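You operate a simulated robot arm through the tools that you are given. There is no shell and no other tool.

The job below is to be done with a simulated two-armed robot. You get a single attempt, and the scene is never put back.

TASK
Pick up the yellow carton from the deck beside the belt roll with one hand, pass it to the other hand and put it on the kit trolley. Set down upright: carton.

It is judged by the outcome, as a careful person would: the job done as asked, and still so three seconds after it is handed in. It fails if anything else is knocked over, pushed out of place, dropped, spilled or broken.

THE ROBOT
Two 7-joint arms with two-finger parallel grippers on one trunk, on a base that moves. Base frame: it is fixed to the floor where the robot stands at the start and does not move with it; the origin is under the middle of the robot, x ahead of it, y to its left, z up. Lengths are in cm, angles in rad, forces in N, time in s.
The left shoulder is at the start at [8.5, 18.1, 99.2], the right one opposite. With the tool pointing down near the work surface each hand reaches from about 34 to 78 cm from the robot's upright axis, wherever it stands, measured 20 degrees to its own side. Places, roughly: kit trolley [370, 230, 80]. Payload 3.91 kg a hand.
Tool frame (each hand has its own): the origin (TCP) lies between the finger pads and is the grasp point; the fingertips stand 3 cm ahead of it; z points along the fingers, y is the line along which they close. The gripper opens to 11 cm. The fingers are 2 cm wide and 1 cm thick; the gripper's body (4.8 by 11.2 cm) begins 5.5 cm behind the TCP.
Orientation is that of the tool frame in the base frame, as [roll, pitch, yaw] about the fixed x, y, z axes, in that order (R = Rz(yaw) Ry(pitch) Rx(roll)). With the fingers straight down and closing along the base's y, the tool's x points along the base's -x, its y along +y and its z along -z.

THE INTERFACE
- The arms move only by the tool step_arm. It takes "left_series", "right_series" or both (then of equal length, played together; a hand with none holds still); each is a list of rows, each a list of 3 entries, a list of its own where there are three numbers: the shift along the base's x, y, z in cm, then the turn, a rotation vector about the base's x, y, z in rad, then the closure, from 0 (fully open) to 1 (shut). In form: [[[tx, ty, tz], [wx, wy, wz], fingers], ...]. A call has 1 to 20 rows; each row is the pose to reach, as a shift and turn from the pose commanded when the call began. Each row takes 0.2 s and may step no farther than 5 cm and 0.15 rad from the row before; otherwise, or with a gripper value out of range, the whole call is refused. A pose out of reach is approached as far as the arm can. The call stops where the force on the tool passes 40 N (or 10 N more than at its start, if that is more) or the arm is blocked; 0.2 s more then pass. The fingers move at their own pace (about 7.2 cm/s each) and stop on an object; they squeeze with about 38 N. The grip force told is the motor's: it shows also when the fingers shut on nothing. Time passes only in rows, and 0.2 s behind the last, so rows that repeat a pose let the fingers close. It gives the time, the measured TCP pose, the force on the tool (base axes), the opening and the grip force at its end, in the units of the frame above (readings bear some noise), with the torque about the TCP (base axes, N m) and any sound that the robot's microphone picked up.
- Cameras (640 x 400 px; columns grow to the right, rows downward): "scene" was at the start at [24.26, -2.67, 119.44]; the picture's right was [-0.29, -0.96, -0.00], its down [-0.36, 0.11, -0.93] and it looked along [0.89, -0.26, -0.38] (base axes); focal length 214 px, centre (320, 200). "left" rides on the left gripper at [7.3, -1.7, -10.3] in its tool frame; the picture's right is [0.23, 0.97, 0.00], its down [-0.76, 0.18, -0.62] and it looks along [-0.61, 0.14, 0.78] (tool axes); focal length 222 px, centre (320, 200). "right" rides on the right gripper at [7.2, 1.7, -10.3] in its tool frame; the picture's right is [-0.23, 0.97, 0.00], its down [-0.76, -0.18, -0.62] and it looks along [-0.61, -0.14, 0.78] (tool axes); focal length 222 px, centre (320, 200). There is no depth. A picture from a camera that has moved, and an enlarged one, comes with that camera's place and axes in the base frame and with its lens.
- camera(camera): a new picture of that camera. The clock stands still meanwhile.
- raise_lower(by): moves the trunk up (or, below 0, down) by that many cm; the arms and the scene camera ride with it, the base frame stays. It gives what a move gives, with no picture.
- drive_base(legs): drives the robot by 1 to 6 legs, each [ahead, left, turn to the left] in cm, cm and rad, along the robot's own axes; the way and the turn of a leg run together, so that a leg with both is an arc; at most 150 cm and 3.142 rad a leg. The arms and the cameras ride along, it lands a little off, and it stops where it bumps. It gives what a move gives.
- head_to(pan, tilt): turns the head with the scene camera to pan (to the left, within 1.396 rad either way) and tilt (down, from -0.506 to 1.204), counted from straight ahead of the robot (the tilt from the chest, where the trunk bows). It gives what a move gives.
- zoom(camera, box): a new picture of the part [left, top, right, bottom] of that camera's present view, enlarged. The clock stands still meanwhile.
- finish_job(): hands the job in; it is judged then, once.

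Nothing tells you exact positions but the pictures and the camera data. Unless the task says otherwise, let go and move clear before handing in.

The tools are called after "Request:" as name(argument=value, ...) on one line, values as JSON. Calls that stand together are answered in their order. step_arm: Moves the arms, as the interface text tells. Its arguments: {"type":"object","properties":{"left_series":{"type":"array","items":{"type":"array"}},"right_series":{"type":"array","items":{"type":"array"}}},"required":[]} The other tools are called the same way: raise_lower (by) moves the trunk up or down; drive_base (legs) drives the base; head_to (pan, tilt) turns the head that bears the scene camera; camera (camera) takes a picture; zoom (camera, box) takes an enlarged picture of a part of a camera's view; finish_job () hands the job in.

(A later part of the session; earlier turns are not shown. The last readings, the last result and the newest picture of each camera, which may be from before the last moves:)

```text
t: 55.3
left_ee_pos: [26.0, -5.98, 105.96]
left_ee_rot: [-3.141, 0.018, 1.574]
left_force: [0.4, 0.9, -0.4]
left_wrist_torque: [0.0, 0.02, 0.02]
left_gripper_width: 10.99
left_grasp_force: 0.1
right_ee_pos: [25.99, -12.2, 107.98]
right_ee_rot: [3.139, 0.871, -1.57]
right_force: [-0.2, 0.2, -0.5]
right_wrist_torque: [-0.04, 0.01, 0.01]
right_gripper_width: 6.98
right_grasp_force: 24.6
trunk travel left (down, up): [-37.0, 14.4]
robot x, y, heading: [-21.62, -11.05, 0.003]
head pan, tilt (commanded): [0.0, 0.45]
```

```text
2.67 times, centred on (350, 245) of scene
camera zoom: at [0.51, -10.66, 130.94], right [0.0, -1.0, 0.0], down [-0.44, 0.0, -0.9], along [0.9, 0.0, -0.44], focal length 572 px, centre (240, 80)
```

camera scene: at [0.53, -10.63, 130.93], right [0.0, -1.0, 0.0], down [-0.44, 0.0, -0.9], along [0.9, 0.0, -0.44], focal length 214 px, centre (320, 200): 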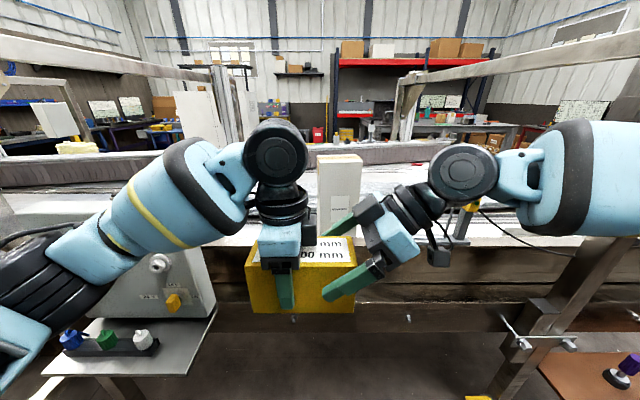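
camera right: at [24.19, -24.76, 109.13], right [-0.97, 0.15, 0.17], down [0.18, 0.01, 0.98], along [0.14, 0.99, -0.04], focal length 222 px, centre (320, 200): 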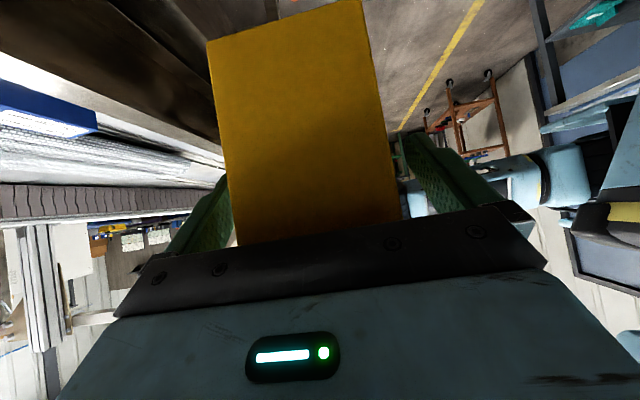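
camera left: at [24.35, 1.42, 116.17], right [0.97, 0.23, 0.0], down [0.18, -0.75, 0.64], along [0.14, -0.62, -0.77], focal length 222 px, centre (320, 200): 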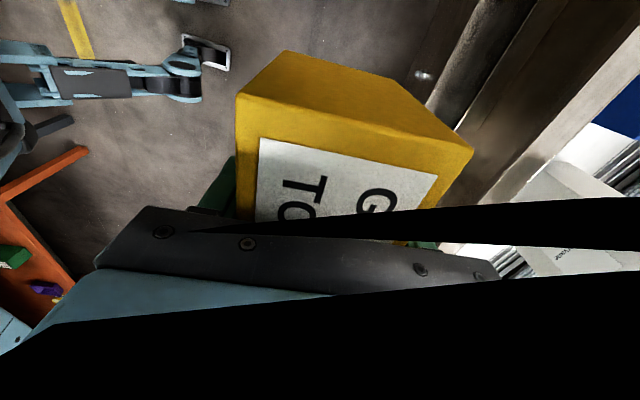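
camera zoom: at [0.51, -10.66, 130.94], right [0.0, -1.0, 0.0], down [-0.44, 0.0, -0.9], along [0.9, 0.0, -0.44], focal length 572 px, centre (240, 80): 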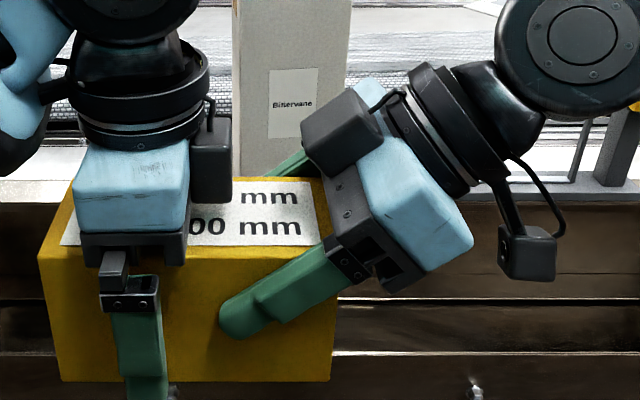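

The carton stays level in the right hand. Now I'll lift the left hand clear.

Request:
step_arm(left_series=[[[0, 0, 3], [0, 0, 0], 0], [[0, 0, 6.5], [0, 0, 0], 0], [[0, 0.5, 10], [0, 0, 0], 0], [[0, 2, 13], [0, 0, 0.12], 0], [[0, 5, 15], [0, 0, 0.25], 0], [[0, 8, 16], [0, 0, 0.38], 0]])

Request:
camera(camera="scene")

Request:
camera(camera="right")

```text
t: 56.7
left_ee_pos: [25.97, 2.1, 122.05]
left_ee_rot: [-3.141, 0.018, 1.953]
left_force: [-0.3, -0.2, 0.0]
left_wrist_torque: [0.0, -0.02, -0.01]
left_gripper_width: 11.0
left_grasp_force: 0.1
right_ee_pos: [25.92, -12.22, 108.06]
right_ee_rot: [3.141, 0.87, -1.574]
right_force: [0.1, -0.1, 0.5]
right_wrist_torque: [-0.05, 0.0, 0.02]
right_gripper_width: 6.96
right_grasp_force: 25.0
trunk travel left (down, up): [-37.0, 14.4]
robot x, y, heading: [-21.13, -10.59, -0.003]
head pan, tilt (commanded): [0.0, 0.45]
```

```text
taken
camera scene: at [0.48, -10.58, 130.94], right [0.0, -1.0, 0.0], down [-0.43, 0.0, -0.9], along [0.9, 0.0, -0.43], focal length 214 px, centre (320, 200)
```

scene: 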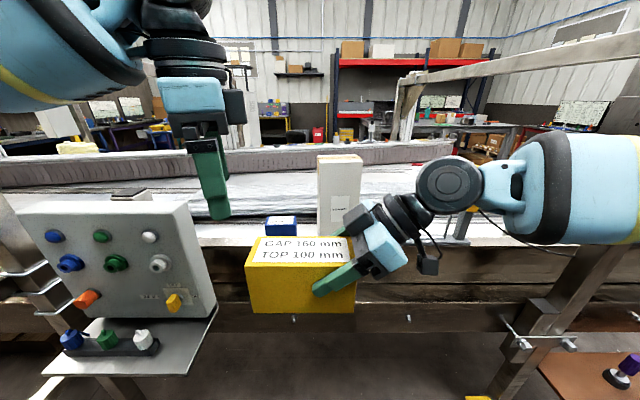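

```text
taken
camera right: at [24.17, -24.7, 109.14], right [-0.97, 0.15, 0.17], down [0.18, 0.01, 0.98], along [0.14, 0.99, -0.04], focal length 222 px, centre (320, 200)
```

right: 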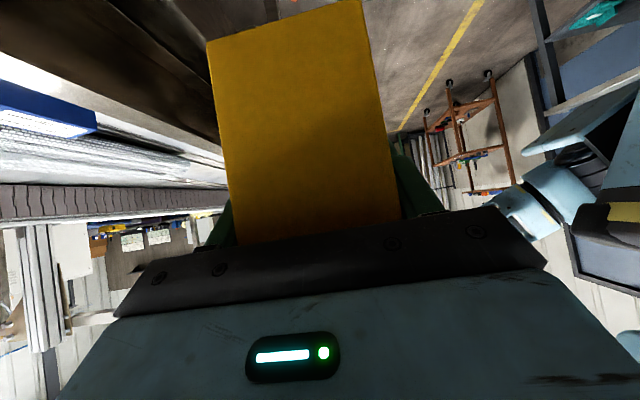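

The carton has been passed to the right hand. Now I'll turn left on the spot (the swing radius is about 55 cm, with the console and posts beyond 65 cm) to look along the aisle for a way to the trolley.

Request:
drive_base(legs=[[-10, 0, 0], [0, 0, 0.8]])

Request:
head_to(pan=0.0, tilt=0.15)

Request:
camera(camera="scene")

Request:
head_to(pan=0.8, tilt=0.2)

Request:
camera(camera="scene")

Request:
head_to(pan=1.39, tilt=0.3)

Request:
camera(camera="scene")

```text
t: 59.9
left_ee_pos: [-7.42, 32.16, 122.04]
left_ee_rot: [-3.139, 0.02, 2.756]
left_force: [-0.2, -0.5, -1.1]
left_wrist_torque: [0.02, 0.01, 0.01]
left_gripper_width: 11.02
left_grasp_force: 0.1
right_ee_pos: [2.95, 22.36, 107.97]
right_ee_rot: [3.139, 0.872, -0.77]
right_force: [0.6, 0.0, -1.2]
right_wrist_torque: [-0.07, -0.03, 0.0]
right_gripper_width: 7.0
right_grasp_force: 24.9
trunk travel left (down, up): [-37.0, 14.4]
robot x, y, heading: [-30.92, -10.79, 0.805]
head pan, tilt (commanded): [0.0, 0.45]
```

```text
t: 60.7
left_ee_pos: [-7.4, 32.15, 121.88]
left_ee_rot: [-3.141, 0.019, 2.755]
left_force: [0.1, -0.1, 1.2]
left_wrist_torque: [0.02, -0.03, 0.0]
left_gripper_width: 11.0
left_grasp_force: 0.1
right_ee_pos: [2.83, 22.35, 107.93]
right_ee_rot: [3.14, 0.871, -0.771]
right_force: [0.2, 0.3, -1.2]
right_wrist_torque: [-0.06, 0.01, 0.0]
right_gripper_width: 6.99
right_grasp_force: 25.0
trunk travel left (down, up): [-37.0, 14.4]
robot x, y, heading: [-30.87, -10.55, 0.806]
head pan, tilt (commanded): [0.0, 0.15]
```

```text
taken
camera scene: at [-15.83, 5.09, 133.72], right [0.72, -0.69, 0.0], down [-0.1, -0.11, -0.99], along [0.69, 0.71, -0.15], focal length 214 px, centre (320, 200)
```

scene: 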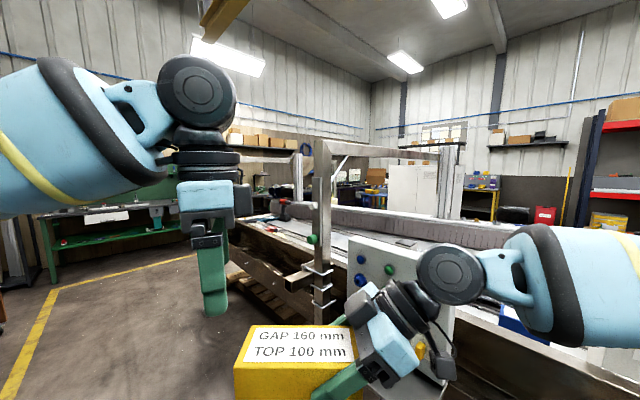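

```text
t: 61.9
left_ee_pos: [-7.38, 32.17, 121.99]
left_ee_rot: [3.141, 0.019, 2.755]
left_force: [-1.0, 0.2, -0.2]
left_wrist_torque: [-0.01, -0.01, -0.02]
left_gripper_width: 11.0
left_grasp_force: 0.0
right_ee_pos: [2.84, 22.38, 107.99]
right_ee_rot: [-3.141, 0.87, -0.77]
right_force: [0.3, 0.4, -1.3]
right_wrist_torque: [-0.01, -0.03, -0.03]
right_gripper_width: 6.96
right_grasp_force: 25.4
trunk travel left (down, up): [-37.0, 14.4]
robot x, y, heading: [-31.02, -10.85, 0.799]
head pan, tilt (commanded): [0.799, 0.201]
```

```text
taken
camera scene: at [-22.56, 7.73, 133.26], right [1.0, 0.03, 0.0], down [0.01, -0.2, -0.98], along [-0.03, 0.98, -0.2], focal length 214 px, centre (320, 200)
```

scene: 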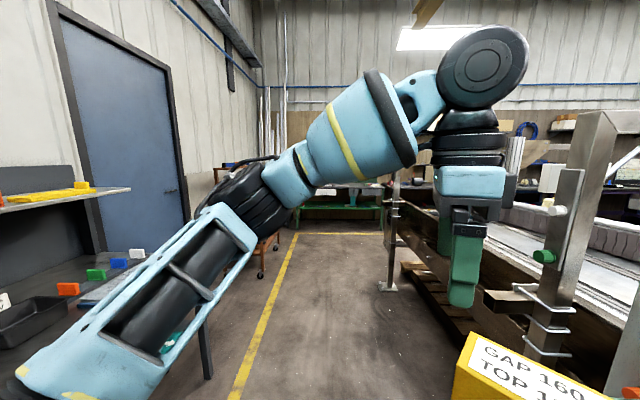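

```text
t: 62.8
left_ee_pos: [-7.42, 32.16, 122.03]
left_ee_rot: [-3.141, 0.018, 2.755]
left_force: [0.5, -0.4, 0.0]
left_wrist_torque: [0.0, -0.02, 0.02]
left_gripper_width: 10.99
left_grasp_force: 0.0
right_ee_pos: [2.83, 22.4, 107.89]
right_ee_rot: [3.141, 0.87, -0.772]
right_force: [-0.3, 0.1, -1.7]
right_wrist_torque: [0.0, -0.04, 0.01]
right_gripper_width: 6.98
right_grasp_force: 25.4
trunk travel left (down, up): [-37.0, 14.4]
robot x, y, heading: [-31.28, -10.4, 0.804]
head pan, tilt (commanded): [1.389, 0.3]
```

```text
taken
camera scene: at [-27.71, 6.01, 132.33], right [0.81, 0.58, 0.0], down [0.17, -0.24, -0.96], along [-0.56, 0.78, -0.3], focal length 214 px, centre (320, 200)
```

scene: 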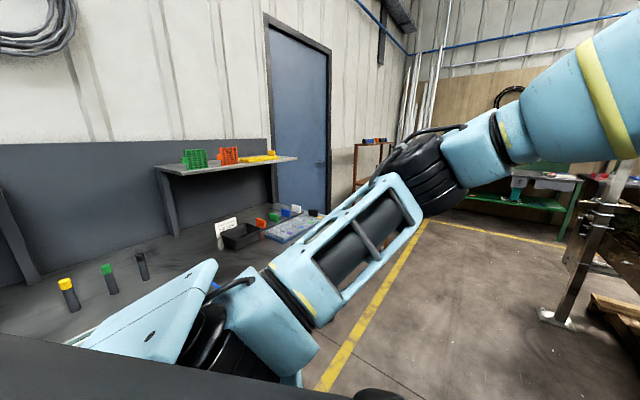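

There's a clear aisle along +y between the bench (x < −80) and the machine (x > 35), up to about y 350. I'll face +y and drive along it in stages, watching ahead.

Request:
drive_base(legs=[[0, 0, 0.77]])

Request:
head_to(pan=0.0, tilt=0.35)

Request:
camera(camera="scene")

Request:
head_to(pan=-0.6, tilt=0.2)

Request:
camera(camera="scene")

```text
t: 65.2
left_ee_pos: [-43.47, 36.58, 121.89]
left_ee_rot: [-3.141, 0.016, -2.768]
left_force: [0.0, 0.6, -0.1]
left_wrist_torque: [0.0, 0.01, 0.02]
left_gripper_width: 10.99
left_grasp_force: 0.1
right_ee_pos: [-29.18, 36.59, 107.91]
right_ee_rot: [3.14, 0.871, -0.008]
right_force: [0.7, -0.3, -1.6]
right_wrist_torque: [0.02, -0.07, -0.01]
right_gripper_width: 6.98
right_grasp_force: 24.9
trunk travel left (down, up): [-37.0, 14.4]
robot x, y, heading: [-31.08, -10.65, 1.565]
head pan, tilt (commanded): [1.389, 0.3]
```

```text
t: 66.8
left_ee_pos: [-43.36, 36.62, 121.94]
left_ee_rot: [3.14, 0.019, -2.767]
left_force: [-0.1, 0.6, 0.1]
left_wrist_torque: [-0.01, 0.03, -0.01]
left_gripper_width: 10.99
left_grasp_force: 0.1
right_ee_pos: [-29.1, 36.57, 107.91]
right_ee_rot: [3.141, 0.87, -0.008]
right_force: [0.6, 0.4, -0.8]
right_wrist_torque: [-0.01, -0.05, 0.02]
right_gripper_width: 6.97
right_grasp_force: 24.8
trunk travel left (down, up): [-37.0, 14.4]
robot x, y, heading: [-30.97, -10.36, 1.564]
head pan, tilt (commanded): [0.0, 0.351]
```

```text
taken
camera scene: at [-30.85, 11.25, 131.86], right [1.0, -0.01, 0.0], down [0.0, -0.34, -0.94], along [0.01, 0.94, -0.34], focal length 214 px, centre (320, 200)
```

scene: 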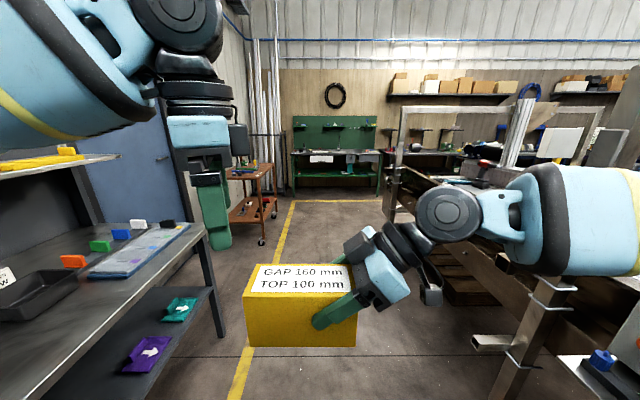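

```text
t: 67.8
left_ee_pos: [-43.51, 36.81, 122.01]
left_ee_rot: [3.14, 0.018, -2.768]
left_force: [0.2, 0.3, -0.1]
left_wrist_torque: [-0.01, -0.04, -0.01]
left_gripper_width: 11.01
left_grasp_force: 0.1
right_ee_pos: [-29.07, 36.55, 107.97]
right_ee_rot: [3.139, 0.871, -0.01]
right_force: [-0.1, -0.2, -0.9]
right_wrist_torque: [0.01, -0.03, 0.03]
right_gripper_width: 6.97
right_grasp_force: 25.2
trunk travel left (down, up): [-37.0, 14.4]
robot x, y, heading: [-31.09, -10.67, 1.56]
head pan, tilt (commanded): [-0.6, 0.201]
```

```text
taken
camera scene: at [-25.59, 9.59, 133.26], right [0.82, -0.57, 0.0], down [-0.11, -0.16, -0.98], along [0.56, 0.8, -0.2], focal length 214 px, centre (320, 200)
```

scene: 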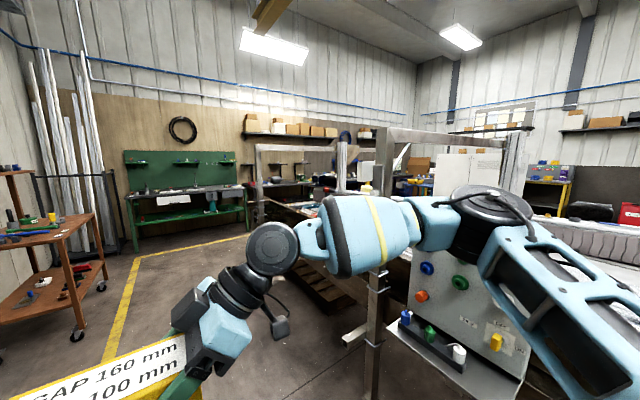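

The aisle is open: the bench is at x < −100, the near post at about (33, 55). I'll sidestep 6 cm left for margin and drive 150 cm ahead.

Request:
drive_base(legs=[[0, 7, 0], [150, 0, 0]])

Request:
camera(camera="scene")

Request:
head_to(pan=0.0, tilt=0.35)

Request:
camera(camera="scene")

Request:
head_to(pan=-1.1, tilt=0.2)

Request:
camera(camera="scene")

```text
t: 76.1
left_ee_pos: [-51.34, 187.27, 121.92]
left_ee_rot: [3.141, 0.017, -2.748]
left_force: [0.3, -0.1, 0.0]
left_wrist_torque: [0.02, -0.03, 0.01]
left_gripper_width: 11.0
left_grasp_force: 0.0
right_ee_pos: [-37.2, 187.4, 108.01]
right_ee_rot: [3.139, 0.871, 0.009]
right_force: [1.1, -1.0, -0.3]
right_wrist_torque: [-0.01, -0.02, 0.01]
right_gripper_width: 6.95
right_grasp_force: 25.0
trunk travel left (down, up): [-37.0, 14.4]
robot x, y, heading: [-37.96, 140.4, 1.583]
head pan, tilt (commanded): [-0.6, 0.201]
```

```text
taken
camera scene: at [-33.06, 160.49, 133.26], right [0.83, -0.56, 0.0], down [-0.11, -0.17, -0.98], along [0.55, 0.81, -0.2], focal length 214 px, centre (320, 200)
```

scene: 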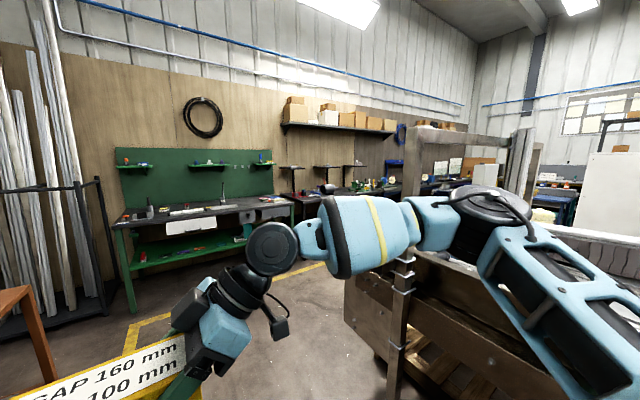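

```text
t: 77.1
left_ee_pos: [-51.45, 187.17, 122.0]
left_ee_rot: [-3.14, 0.018, -2.748]
left_force: [-0.4, 0.5, -0.1]
left_wrist_torque: [0.0, 0.02, -0.01]
left_gripper_width: 11.01
left_grasp_force: 0.0
right_ee_pos: [-37.14, 187.44, 108.04]
right_ee_rot: [3.141, 0.868, 0.009]
right_force: [-0.2, 0.2, -0.2]
right_wrist_torque: [0.02, -0.02, 0.04]
right_gripper_width: 6.96
right_grasp_force: 24.6
trunk travel left (down, up): [-37.0, 14.4]
robot x, y, heading: [-38.63, 139.94, 1.581]
head pan, tilt (commanded): [0.0, 0.351]
```

```text
taken
camera scene: at [-38.33, 162.05, 131.86], right [1.0, 0.01, 0.0], down [0.0, -0.34, -0.94], along [-0.01, 0.94, -0.34], focal length 214 px, centre (320, 200)
```

scene: 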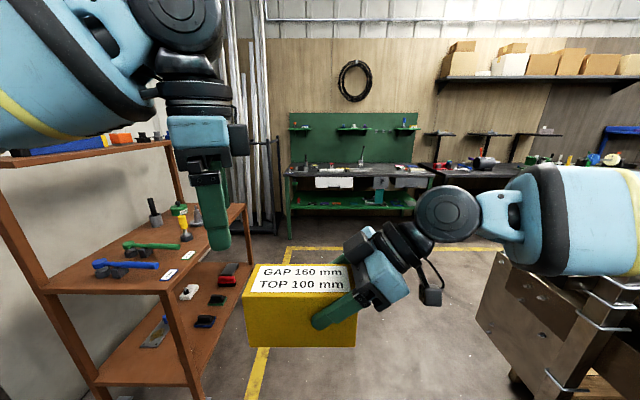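

```text
t: 78.4
left_ee_pos: [-51.48, 187.22, 121.98]
left_ee_rot: [3.14, 0.018, -2.75]
left_force: [0.2, -0.5, -0.6]
left_wrist_torque: [0.04, -0.01, 0.02]
left_gripper_width: 11.0
left_grasp_force: 0.0
right_ee_pos: [-37.06, 187.39, 108.03]
right_ee_rot: [3.14, 0.871, 0.01]
right_force: [0.3, 0.1, -1.3]
right_wrist_torque: [-0.02, -0.01, -0.02]
right_gripper_width: 6.99
right_grasp_force: 25.3
trunk travel left (down, up): [-37.0, 14.4]
robot x, y, heading: [-38.32, 140.27, 1.586]
head pan, tilt (commanded): [-1.1, 0.201]
```

```text
taken
camera scene: at [-29.99, 157.06, 133.26], right [0.46, -0.89, 0.0], down [-0.18, -0.09, -0.98], along [0.87, 0.45, -0.2], focal length 214 px, centre (320, 200)
```

scene: 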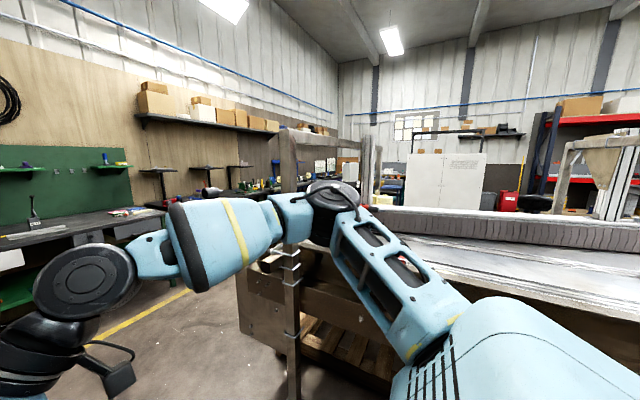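

The orange cart (x < −97) and machine end (about y 240) are clear of the path. I'll go on 150 cm ahead, then look right along the far aisle.

Request:
drive_base(legs=[[150, 0, 0]])

Request:
camera(camera="scene")

Request:
head_to(pan=-1.39, tilt=0.35)

Request:
camera(camera="scene")

Request:
head_to(pan=0.0, tilt=0.35)

Request:
camera(camera="scene")

```text
t: 85.9
left_ee_pos: [-53.25, 338.21, 122.08]
left_ee_rot: [3.141, 0.019, -2.746]
left_force: [0.6, -0.4, -0.1]
left_wrist_torque: [0.0, 0.0, -0.02]
left_gripper_width: 11.01
left_grasp_force: 0.1
right_ee_pos: [-39.02, 338.53, 107.93]
right_ee_rot: [3.14, 0.871, 0.008]
right_force: [-0.3, -0.8, -0.6]
right_wrist_torque: [0.01, 0.0, 0.01]
right_gripper_width: 6.97
right_grasp_force: 25.1
trunk travel left (down, up): [-37.0, 14.4]
robot x, y, heading: [-39.75, 291.05, 1.577]
head pan, tilt (commanded): [-1.1, 0.201]
```

```text
taken
camera scene: at [-31.76, 308.09, 133.26], right [0.47, -0.89, 0.0], down [-0.18, -0.09, -0.98], along [0.87, 0.46, -0.2], focal length 214 px, centre (320, 200)
```

scene: 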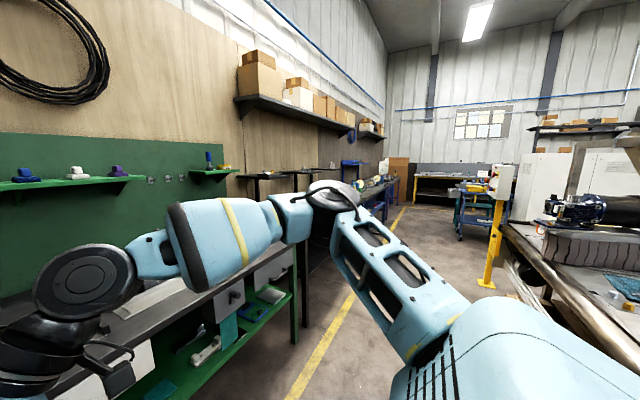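

```text
t: 86.7
left_ee_pos: [-53.31, 338.23, 122.0]
left_ee_rot: [3.141, 0.016, -2.748]
left_force: [0.2, -0.3, 0.6]
left_wrist_torque: [0.0, 0.05, 0.0]
left_gripper_width: 11.01
left_grasp_force: 0.0
right_ee_pos: [-38.98, 338.42, 107.96]
right_ee_rot: [3.139, 0.871, 0.009]
right_force: [0.1, 0.2, -1.7]
right_wrist_torque: [0.01, -0.05, -0.01]
right_gripper_width: 6.95
right_grasp_force: 25.5
trunk travel left (down, up): [-37.0, 14.4]
robot x, y, heading: [-39.56, 290.99, 1.587]
head pan, tilt (commanded): [-1.389, 0.351]
```

```text
taken
camera scene: at [-30.88, 305.55, 131.86], right [0.19, -0.98, 0.0], down [-0.34, -0.07, -0.94], along [0.92, 0.18, -0.34], focal length 214 px, centre (320, 200)
```

scene: 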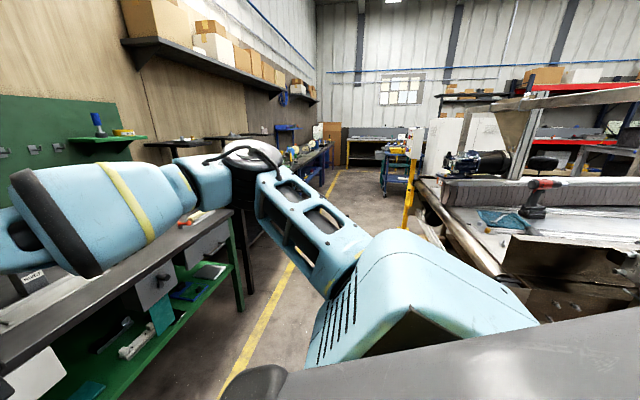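

```text
t: 88.2
left_ee_pos: [-53.25, 338.27, 121.97]
left_ee_rot: [-3.14, 0.017, -2.749]
left_force: [0.3, 0.7, 0.2]
left_wrist_torque: [0.0, 0.01, 0.0]
left_gripper_width: 11.01
left_grasp_force: 0.0
right_ee_pos: [-39.02, 338.37, 107.91]
right_ee_rot: [3.141, 0.87, 0.009]
right_force: [-0.8, -0.5, -2.1]
right_wrist_torque: [0.0, -0.05, 0.01]
right_gripper_width: 6.99
right_grasp_force: 24.7
trunk travel left (down, up): [-37.0, 14.4]
robot x, y, heading: [-39.7, 291.11, 1.585]
head pan, tilt (commanded): [0.0, 0.351]
```

```text
taken
camera scene: at [-40.12, 313.06, 131.86], right [1.0, 0.01, 0.0], down [0.0, -0.34, -0.94], along [-0.01, 0.94, -0.34], focal length 214 px, centre (320, 200)
```

scene: 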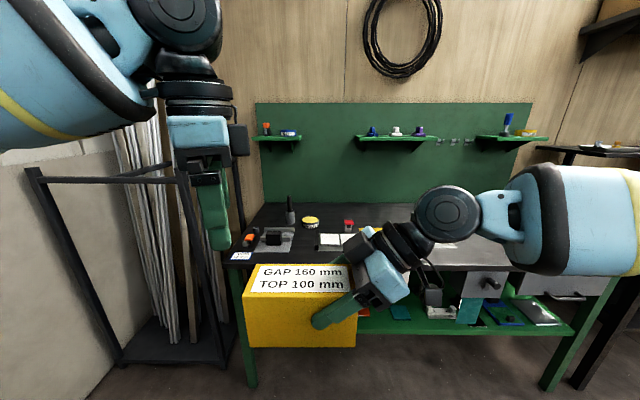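

I can see the trolley: the blue-framed cart at about (370, 245), beyond a yellow pedestal at about (235, 248). I'll shift away from the orange cart, turn right to face +x, and then move to the middle of this aisle (y ≈ 314).

Request:
drive_base(legs=[[6, -28, 0], [0, 0, -1.585]])

Request:
head_to(pan=0.0, tilt=0.3)

Request:
camera(camera="scene")

Request:
head_to(pan=-0.6, tilt=0.4)

Request:
camera(camera="scene")

Request:
head_to(pan=0.6, tilt=0.4)

Request:
camera(camera="scene")

```text
t: 95.2
left_ee_pos: [35.33, 309.73, 122.09]
left_ee_rot: [3.14, 0.018, 1.943]
left_force: [-1.3, -0.1, 0.2]
left_wrist_torque: [0.01, 0.0, 0.0]
left_gripper_width: 10.99
left_grasp_force: 0.1
right_ee_pos: [35.22, 295.41, 108.04]
right_ee_rot: [3.139, 0.872, -1.583]
right_force: [-0.6, 0.2, -0.9]
right_wrist_torque: [-0.07, 0.02, 0.02]
right_gripper_width: 6.98
right_grasp_force: 24.8
trunk travel left (down, up): [-37.0, 14.4]
robot x, y, heading: [-11.76, 297.25, -0.008]
head pan, tilt (commanded): [0.0, 0.351]
```

```text
t: 95.8
left_ee_pos: [35.37, 309.65, 121.92]
left_ee_rot: [3.14, 0.018, 1.941]
left_force: [0.2, 0.0, 0.7]
left_wrist_torque: [0.0, 0.0, 0.0]
left_gripper_width: 11.0
left_grasp_force: 0.1
right_ee_pos: [35.32, 295.32, 108.03]
right_ee_rot: [3.14, 0.872, -1.583]
right_force: [0.0, 0.6, -1.1]
right_wrist_torque: [-0.02, 0.03, 0.02]
right_gripper_width: 6.97
right_grasp_force: 24.5
trunk travel left (down, up): [-37.0, 14.4]
robot x, y, heading: [-11.87, 297.44, -0.011]
head pan, tilt (commanded): [0.0, 0.3]
```

```text
taken
camera scene: at [9.95, 297.22, 132.33], right [-0.01, -1.0, 0.0], down [-0.3, 0.0, -0.96], along [0.96, -0.01, -0.3], focal length 214 px, centre (320, 200)
```

scene: 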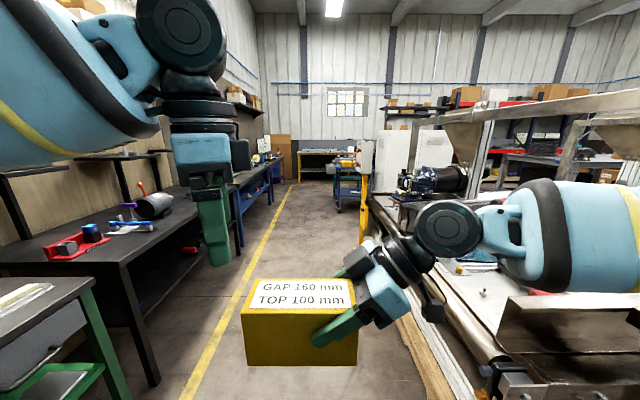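

```text
t: 96.8
left_ee_pos: [35.38, 309.71, 122.01]
left_ee_rot: [3.142, 0.016, 1.944]
left_force: [-0.1, 0.1, 0.8]
left_wrist_torque: [0.01, -0.01, 0.02]
left_gripper_width: 10.99
left_grasp_force: 0.1
right_ee_pos: [35.34, 295.33, 107.92]
right_ee_rot: [3.14, 0.87, -1.583]
right_force: [0.5, 0.2, -1.7]
right_wrist_torque: [-0.03, -0.01, -0.02]
right_gripper_width: 7.0
right_grasp_force: 25.4
trunk travel left (down, up): [-37.0, 14.4]
robot x, y, heading: [-12.11, 297.09, -0.007]
head pan, tilt (commanded): [-0.6, 0.4]
```

```text
taken
camera scene: at [8.21, 292.02, 131.4], right [-0.57, -0.82, 0.0], down [-0.32, 0.22, -0.92], along [0.75, -0.53, -0.39], focal length 214 px, centre (320, 200)
```

scene: 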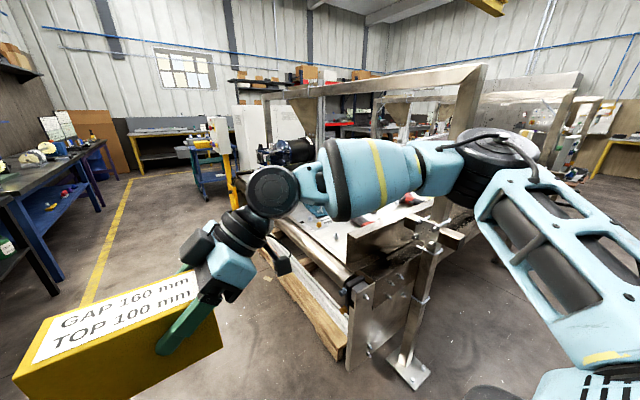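

```text
t: 98.2
left_ee_pos: [35.41, 309.66, 122.01]
left_ee_rot: [-3.141, 0.017, 1.944]
left_force: [-0.9, 0.4, 0.4]
left_wrist_torque: [-0.01, -0.05, -0.03]
left_gripper_width: 11.01
left_grasp_force: 0.2
right_ee_pos: [35.27, 295.36, 107.96]
right_ee_rot: [3.14, 0.87, -1.584]
right_force: [-0.1, -0.7, -1.2]
right_wrist_torque: [-0.09, 0.01, -0.01]
right_gripper_width: 6.96
right_grasp_force: 25.2
trunk travel left (down, up): [-37.0, 14.4]
robot x, y, heading: [-12.17, 297.4, -0.007]
head pan, tilt (commanded): [0.6, 0.4]
```

```text
taken
camera scene: at [8.32, 302.47, 131.4], right [0.56, -0.83, 0.0], down [-0.32, -0.22, -0.92], along [0.77, 0.51, -0.39], focal length 214 px, centre (320, 200)
```

scene: 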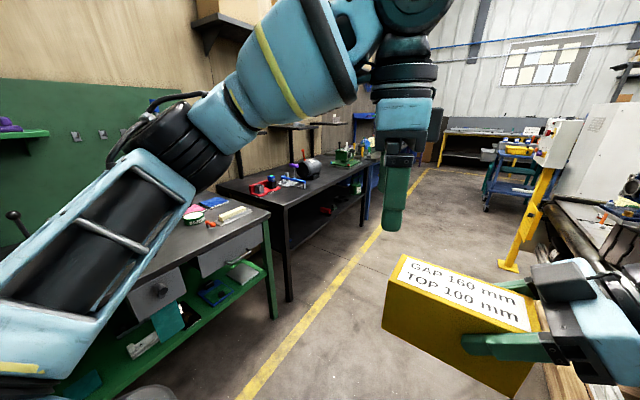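

Facing +x now; the machine's end edge is near y 258, the benches at y > 370, and the pedestal near (232, 246). I'll sidestep to y ≈ 315 and drive ahead 150 cm.

Request:
drive_base(legs=[[0, 18, 0], [150, 0, 0.008]])

Request:
head_to(pan=0.0, tilt=0.3)

Request:
camera(camera="scene")

Request:
head_to(pan=-0.5, tilt=0.3)

Request:
camera(camera="scene")

```text
t: 107.5
left_ee_pos: [186.64, 329.09, 122.0]
left_ee_rot: [3.14, 0.018, 1.968]
left_force: [-0.6, -0.3, 0.8]
left_wrist_torque: [-0.01, 0.0, 0.0]
left_gripper_width: 10.97
left_grasp_force: 0.0
right_ee_pos: [186.81, 314.86, 107.96]
right_ee_rot: [3.14, 0.871, -1.555]
right_force: [-0.5, -0.7, -0.8]
right_wrist_torque: [-0.02, -0.01, -0.01]
right_gripper_width: 6.98
right_grasp_force: 25.7
trunk travel left (down, up): [-37.0, 14.4]
robot x, y, heading: [139.38, 316.07, 0.02]
head pan, tilt (commanded): [0.6, 0.4]
```

```text
t: 108.5
left_ee_pos: [186.57, 329.1, 122.05]
left_ee_rot: [-3.141, 0.018, 1.967]
left_force: [-0.4, 0.8, 0.2]
left_wrist_torque: [0.0, 0.04, 0.0]
left_gripper_width: 11.01
left_grasp_force: 0.0
right_ee_pos: [186.8, 314.8, 107.93]
right_ee_rot: [3.139, 0.87, -1.559]
right_force: [0.3, 1.0, -1.4]
right_wrist_torque: [-0.04, -0.02, 0.02]
right_gripper_width: 6.96
right_grasp_force: 25.3
trunk travel left (down, up): [-37.0, 14.4]
robot x, y, heading: [139.37, 315.25, 0.016]
head pan, tilt (commanded): [0.0, 0.3]
```

```text
taken
camera scene: at [161.4, 316.09, 132.33], right [0.02, -1.0, 0.0], down [-0.3, 0.0, -0.96], along [0.96, 0.01, -0.3], focal length 214 px, centre (320, 200)
```

scene: 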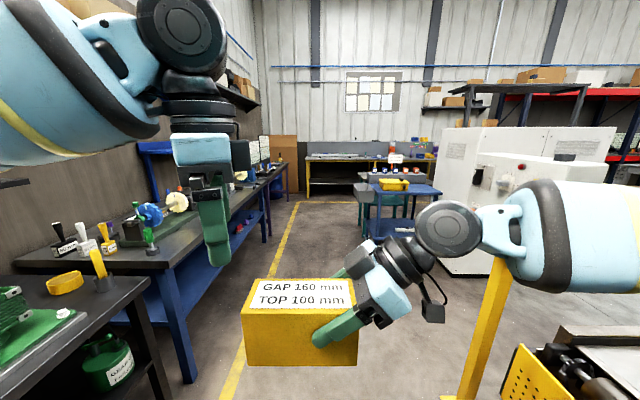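

```text
t: 109.4
left_ee_pos: [186.48, 329.08, 121.94]
left_ee_rot: [-3.14, 0.017, 1.967]
left_force: [-1.2, 0.4, -0.5]
left_wrist_torque: [0.04, -0.01, -0.03]
left_gripper_width: 10.98
left_grasp_force: 0.0
right_ee_pos: [186.81, 314.87, 107.98]
right_ee_rot: [3.141, 0.872, -1.557]
right_force: [-0.1, -0.4, -1.4]
right_wrist_torque: [-0.06, 0.03, 0.01]
right_gripper_width: 6.97
right_grasp_force: 24.9
trunk travel left (down, up): [-37.0, 14.4]
robot x, y, heading: [139.45, 315.1, 0.013]
head pan, tilt (commanded): [-0.499, 0.3]
```

```text
taken
camera scene: at [160.33, 311.6, 132.33], right [-0.47, -0.89, 0.0], down [-0.26, 0.14, -0.96], along [0.85, -0.44, -0.3], focal length 214 px, centre (320, 200)
```

scene: 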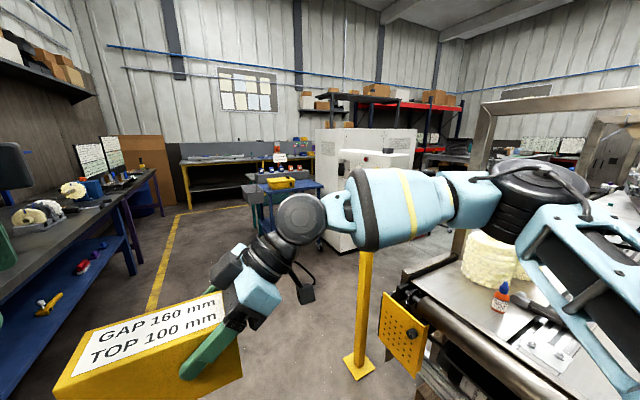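

The pedestal's head reaches about y 260, so I'll shift 10 cm further left for clearance and drive ahead another 130 cm.

Request:
drive_base(legs=[[0, 10, 0], [130, 0, -0.015]])

Request:
head_to(pan=-0.6, tilt=0.4)

Request:
camera(camera="scene")

Request:
head_to(pan=0.0, tilt=0.3)

Request:
camera(camera="scene")

```text
t: 117.0
left_ee_pos: [315.88, 337.08, 121.99]
left_ee_rot: [3.14, 0.017, 1.934]
left_force: [0.0, 0.4, 0.3]
left_wrist_torque: [-0.01, 0.02, 0.04]
left_gripper_width: 11.0
left_grasp_force: 0.1
right_ee_pos: [315.68, 322.9, 107.95]
right_ee_rot: [3.14, 0.87, -1.591]
right_force: [0.7, -0.1, -0.7]
right_wrist_torque: [-0.04, -0.01, -0.04]
right_gripper_width: 6.97
right_grasp_force: 25.2
trunk travel left (down, up): [-37.0, 14.4]
robot x, y, heading: [268.53, 325.12, -0.023]
head pan, tilt (commanded): [-0.499, 0.3]
```

```text
t: 117.7
left_ee_pos: [315.82, 337.05, 122.0]
left_ee_rot: [3.14, 0.017, 1.935]
left_force: [0.5, 0.2, 1.3]
left_wrist_torque: [-0.02, -0.02, 0.0]
left_gripper_width: 10.98
left_grasp_force: 0.0
right_ee_pos: [315.61, 322.71, 108.01]
right_ee_rot: [3.141, 0.87, -1.591]
right_force: [-0.4, 0.0, -1.2]
right_wrist_torque: [-0.02, -0.04, -0.02]
right_gripper_width: 6.97
right_grasp_force: 24.7
trunk travel left (down, up): [-37.0, 14.4]
robot x, y, heading: [268.23, 324.85, -0.017]
head pan, tilt (commanded): [-0.6, 0.4]
```

```text
taken
camera scene: at [288.54, 319.68, 131.41], right [-0.58, -0.81, 0.0], down [-0.32, 0.23, -0.92], along [0.75, -0.53, -0.39], focal length 214 px, centre (320, 200)
```

scene: 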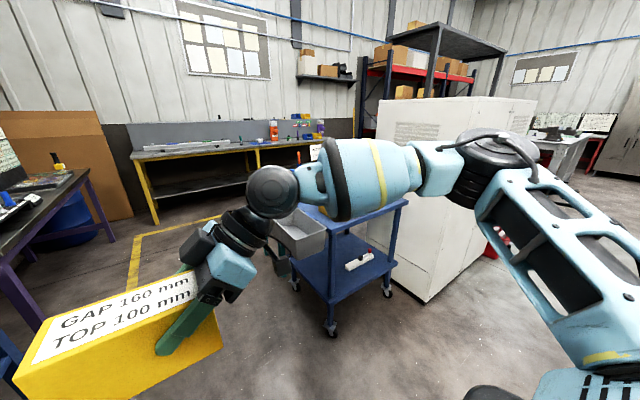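

```text
t: 118.7
left_ee_pos: [315.89, 336.99, 121.94]
left_ee_rot: [3.14, 0.017, 1.933]
left_force: [-0.1, 0.0, 0.5]
left_wrist_torque: [0.02, -0.02, 0.03]
left_gripper_width: 10.99
left_grasp_force: 0.0
right_ee_pos: [315.72, 322.84, 108.01]
right_ee_rot: [3.139, 0.871, -1.589]
right_force: [-0.2, -0.7, -1.3]
right_wrist_torque: [-0.07, 0.02, 0.02]
right_gripper_width: 6.96
right_grasp_force: 25.3
trunk travel left (down, up): [-37.0, 14.4]
robot x, y, heading: [268.5, 325.13, -0.021]
head pan, tilt (commanded): [0.0, 0.3]
```

```text
taken
camera scene: at [290.33, 324.87, 132.33], right [-0.02, -1.0, 0.0], down [-0.3, 0.01, -0.96], along [0.95, -0.02, -0.3], focal length 214 px, centre (320, 200)
```

scene: 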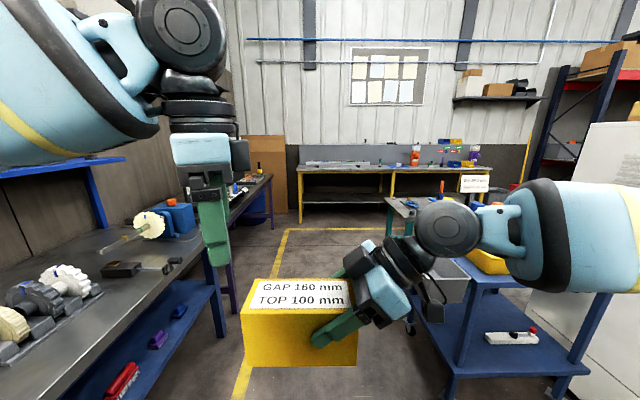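

The kit trolley is the blue cart, about x 362–411, y 203–259, with a yellow tray and a small sign card on top. I'll turn toward it so I can see its top between the arms.

Request:
drive_base(legs=[[0, 0, -0.62]])

Request:
camera(camera="scene")

Request:
zoom(camera="scene", box=[230, 120, 430, 270])

```text
t: 120.8
left_ee_pos: [314.14, 307.66, 122.06]
left_ee_rot: [-3.141, 0.018, 1.321]
left_force: [1.6, 0.0, -0.3]
left_wrist_torque: [0.04, -0.01, 0.03]
left_gripper_width: 11.0
left_grasp_force: 0.1
right_ee_pos: [305.59, 296.11, 107.97]
right_ee_rot: [3.141, 0.87, -2.205]
right_force: [-0.4, -0.7, -1.0]
right_wrist_torque: [-0.04, 0.03, 0.0]
right_gripper_width: 6.96
right_grasp_force: 25.4
trunk travel left (down, up): [-37.0, 14.4]
robot x, y, heading: [268.55, 325.49, -0.635]
head pan, tilt (commanded): [0.0, 0.3]
```

```text
taken
camera scene: at [286.09, 312.34, 132.33], right [-0.59, -0.81, 0.0], down [-0.24, 0.17, -0.96], along [0.77, -0.56, -0.3], focal length 214 px, centre (320, 200)
```

scene: 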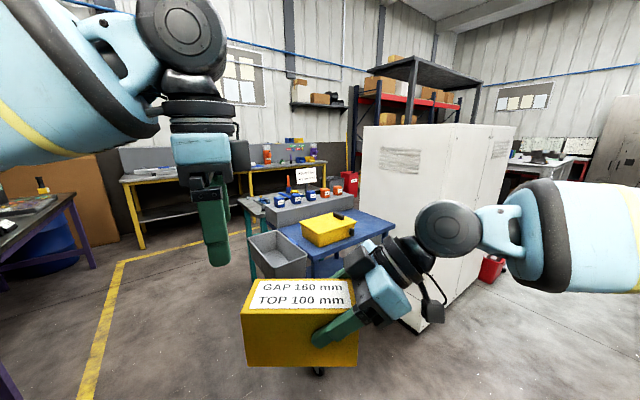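

```text
2.67 times, centred on (330, 195) of scene
camera zoom: at [286.09, 312.34, 132.33], right [-0.59, -0.81, 0.0], down [-0.24, 0.17, -0.96], along [0.77, -0.56, -0.3], focal length 572 px, centre (293, 213)
```

zoom: 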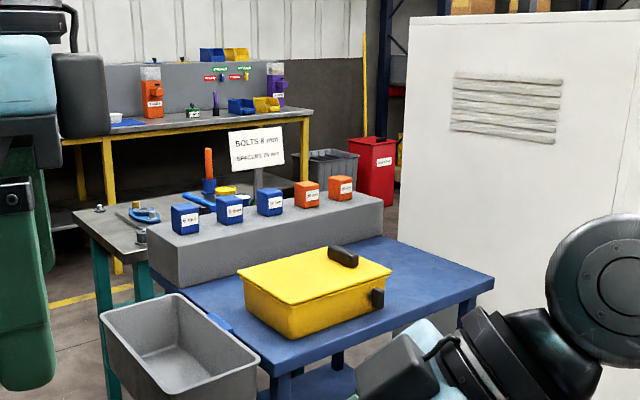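

The trolley's top shows a yellow case (about x 360–379, y 233–259), a grey riser with bottles behind (x > 391), and a free area at the right end (y 206–231). I'll approach diagonally, keeping heading, and stop short to measure it.

Request:
drive_base(legs=[[62, -18, 0]])

Request:
head_to(pan=0.0, tilt=0.45)

Request:
camera(camera="scene")

Request:
head_to(pan=-0.45, tilt=0.5)

Request:
camera(camera="scene")

Request:
camera(camera="left")

```text
t: 124.4
left_ee_pos: [353.99, 255.6, 121.98]
left_ee_rot: [-3.141, 0.017, 1.319]
left_force: [0.5, 0.2, -0.3]
left_wrist_torque: [0.0, -0.03, -0.03]
left_gripper_width: 11.02
left_grasp_force: 0.0
right_ee_pos: [345.73, 244.13, 107.99]
right_ee_rot: [3.141, 0.872, -2.207]
right_force: [-0.6, 0.6, -1.1]
right_wrist_torque: [-0.04, 0.06, -0.02]
right_gripper_width: 6.96
right_grasp_force: 25.3
trunk travel left (down, up): [-37.0, 14.4]
robot x, y, heading: [308.49, 273.56, -0.636]
head pan, tilt (commanded): [0.0, 0.3]
```

```text
t: 125.1
left_ee_pos: [354.05, 255.73, 122.03]
left_ee_rot: [-3.141, 0.018, 1.316]
left_force: [-0.7, 1.2, 0.2]
left_wrist_torque: [-0.01, 0.0, 0.04]
left_gripper_width: 11.0
left_grasp_force: 0.1
right_ee_pos: [345.54, 244.18, 108.0]
right_ee_rot: [3.14, 0.871, -2.207]
right_force: [0.5, 0.4, -1.3]
right_wrist_torque: [-0.03, 0.02, -0.02]
right_gripper_width: 7.0
right_grasp_force: 24.9
trunk travel left (down, up): [-37.0, 14.4]
robot x, y, heading: [308.25, 273.34, -0.636]
head pan, tilt (commanded): [0.0, 0.45]
```

```text
taken
camera scene: at [326.01, 260.56, 130.94], right [-0.59, -0.8, 0.0], down [-0.35, 0.26, -0.9], along [0.72, -0.53, -0.43], focal length 214 px, centre (320, 200)
```

scene: 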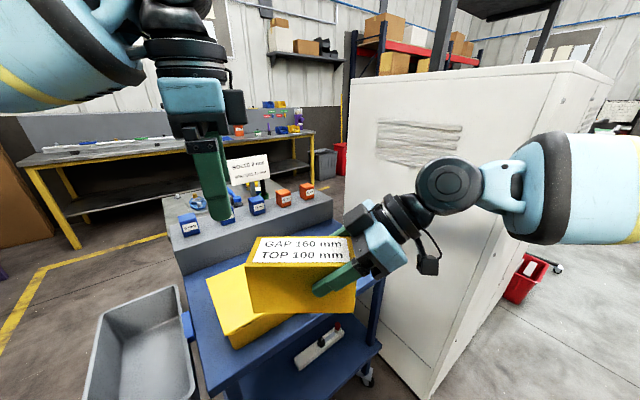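

```text
t: 126.0
left_ee_pos: [354.04, 255.71, 121.91]
left_ee_rot: [-3.141, 0.018, 1.319]
left_force: [0.1, -0.1, 0.0]
left_wrist_torque: [-0.02, 0.0, -0.02]
left_gripper_width: 11.03
left_grasp_force: 0.1
right_ee_pos: [345.67, 244.17, 108.0]
right_ee_rot: [3.141, 0.872, -2.207]
right_force: [-0.3, 0.1, -1.2]
right_wrist_torque: [-0.06, 0.01, -0.02]
right_gripper_width: 6.97
right_grasp_force: 25.2
trunk travel left (down, up): [-37.0, 14.4]
robot x, y, heading: [308.54, 273.58, -0.631]
head pan, tilt (commanded): [-0.45, 0.499]
```

```text
taken
camera scene: at [322.86, 257.97, 130.49], right [-0.88, -0.47, 0.0], down [-0.22, 0.42, -0.88], along [0.41, -0.78, -0.48], focal length 214 px, centre (320, 200)
```

scene: 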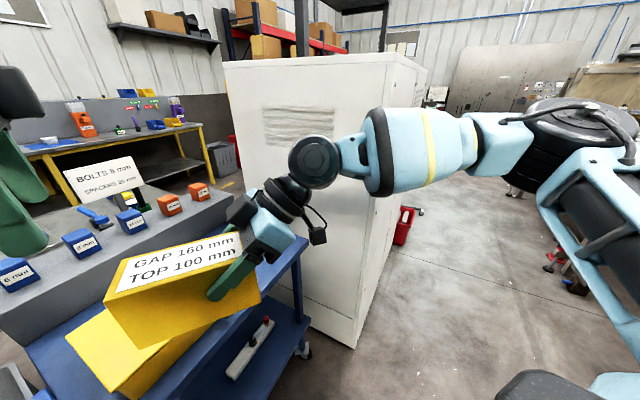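

```text
taken
camera left: at [354.36, 263.2, 132.14], right [1.0, -0.02, 0.0], down [-0.02, -0.77, 0.64], along [-0.02, -0.64, -0.77], focal length 222 px, centre (320, 200)
```

left: 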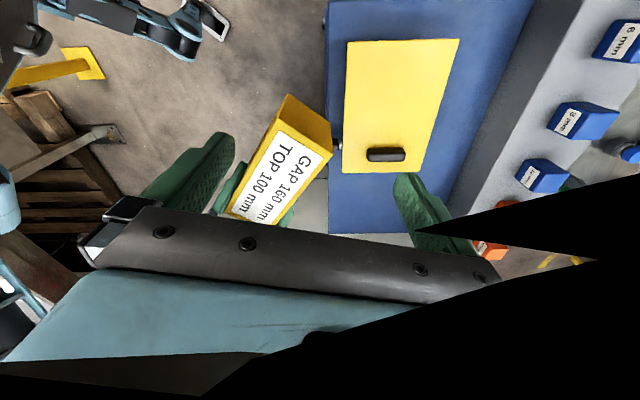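

From the left camera: trolley top edge at x 355.4 and y 205, case from y 235.5, riser from x 391.5 – a clear 30 × 35 cm patch. I'll drive the last bit to set the robot near (318, 260).

Request:
drive_base(legs=[[16.3, -5.4, 0]])

Request:
camera(camera="scene")

Request:
camera(camera="left")

Request:
camera(camera="right")

```text
t: 127.5
left_ee_pos: [364.02, 241.69, 121.92]
left_ee_rot: [3.14, 0.017, 1.317]
left_force: [0.6, -0.3, -0.4]
left_wrist_torque: [-0.02, 0.0, -0.02]
left_gripper_width: 11.0
left_grasp_force: 0.1
right_ee_pos: [355.49, 230.23, 107.9]
right_ee_rot: [3.14, 0.871, -2.207]
right_force: [0.0, 1.3, -0.4]
right_wrist_torque: [-0.02, 0.01, -0.01]
right_gripper_width: 6.97
right_grasp_force: 24.7
trunk travel left (down, up): [-37.0, 14.4]
robot x, y, heading: [318.14, 259.22, -0.636]
head pan, tilt (commanded): [-0.45, 0.499]
```

```text
taken
camera scene: at [332.8, 243.99, 130.48], right [-0.88, -0.47, 0.0], down [-0.22, 0.42, -0.88], along [0.41, -0.78, -0.48], focal length 214 px, centre (320, 200)
```

scene: 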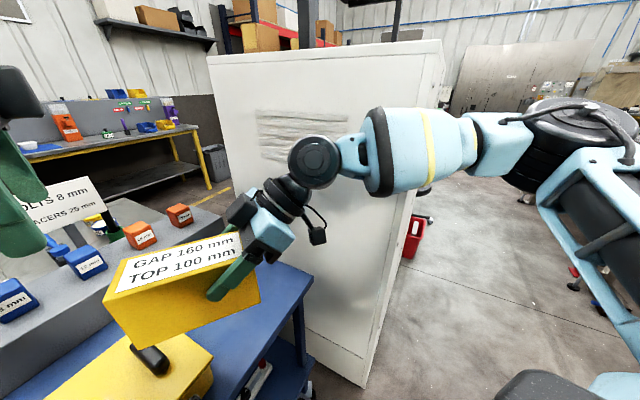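

```text
taken
camera left: at [364.29, 249.23, 132.14], right [1.0, -0.02, 0.0], down [-0.02, -0.77, 0.64], along [-0.02, -0.64, -0.77], focal length 222 px, centre (320, 200)
```

left: 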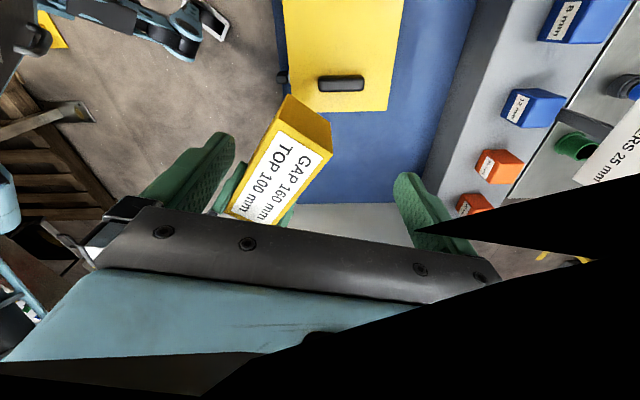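

```text
taken
camera right: at [346.63, 221.1, 109.13], right [-0.7, 0.7, 0.17], down [0.15, -0.09, 0.98], along [0.7, 0.71, -0.04], focal length 222 px, centre (320, 200)
```

right: 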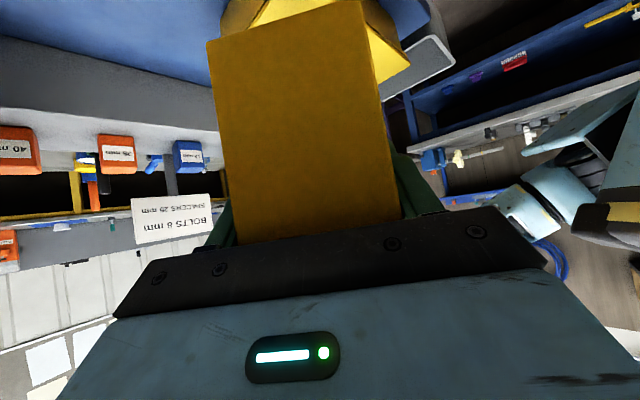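

The patch is empty and matches my estimates (top z ≈ 79.7). I'll move the carton horizontally over the free patch first, at full height.

Request:
step_arm(right_series=[[[3.04, -2.56, 0], [0, 0, 0], 1], [[6.08, -5.12, 0], [0, 0, 0], 1], [[9.12, -7.68, 0], [0, 0, 0], 1], [[12.16, -10.24, 0], [0, 0, 0], 1], [[15.2, -12.8, 0], [0, 0, 0], 1], [[15.2, -12.8, 0], [0, 0, 0], 1]])

Request:
camera(camera="scene")

Request:
camera(camera="left")

```text
t: 128.9
left_ee_pos: [364.01, 241.73, 122.0]
left_ee_rot: [-3.141, 0.019, 1.319]
left_force: [-0.4, 0.5, 0.1]
left_wrist_torque: [-0.02, -0.04, 0.0]
left_gripper_width: 10.98
left_grasp_force: 0.1
right_ee_pos: [362.2, 216.39, 107.59]
right_ee_rot: [3.141, 0.872, -2.208]
right_force: [-0.2, -0.1, -0.1]
right_wrist_torque: [-0.02, 0.01, -0.04]
right_gripper_width: 6.97
right_grasp_force: 24.9
right hand out of reach, approached as far as the arm can: row 2, 3, 4, 5, 6
trunk travel left (down, up): [-37.0, 14.4]
robot x, y, heading: [318.17, 259.64, -0.642]
head pan, tilt (commanded): [-0.45, 0.499]
```

```text
taken
camera scene: at [332.78, 244.06, 130.49], right [-0.88, -0.47, 0.0], down [-0.22, 0.42, -0.88], along [0.41, -0.78, -0.48], focal length 214 px, centre (320, 200)
```

scene: 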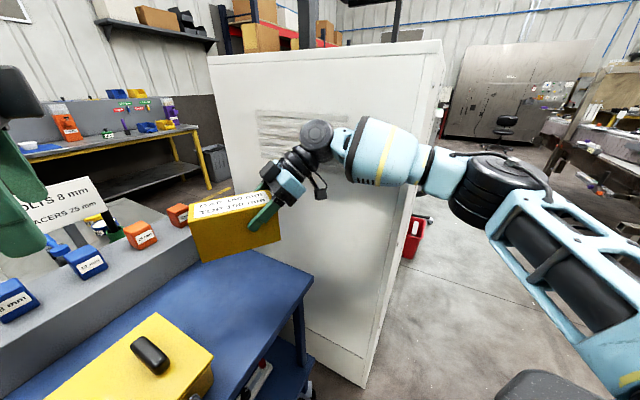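

```text
taken
camera left: at [364.28, 249.32, 132.15], right [1.0, -0.02, 0.0], down [-0.02, -0.77, 0.64], along [-0.02, -0.64, -0.77], focal length 222 px, centre (320, 200)
```

left: 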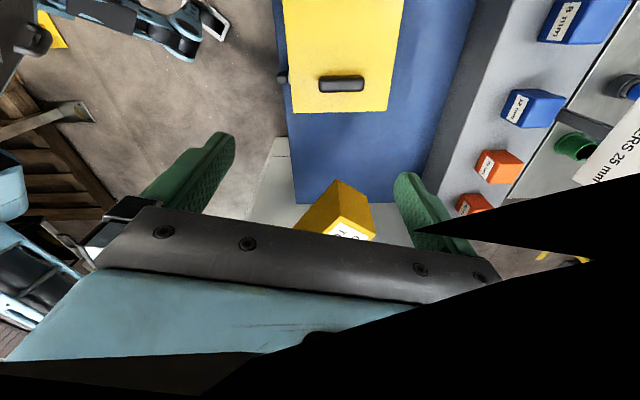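

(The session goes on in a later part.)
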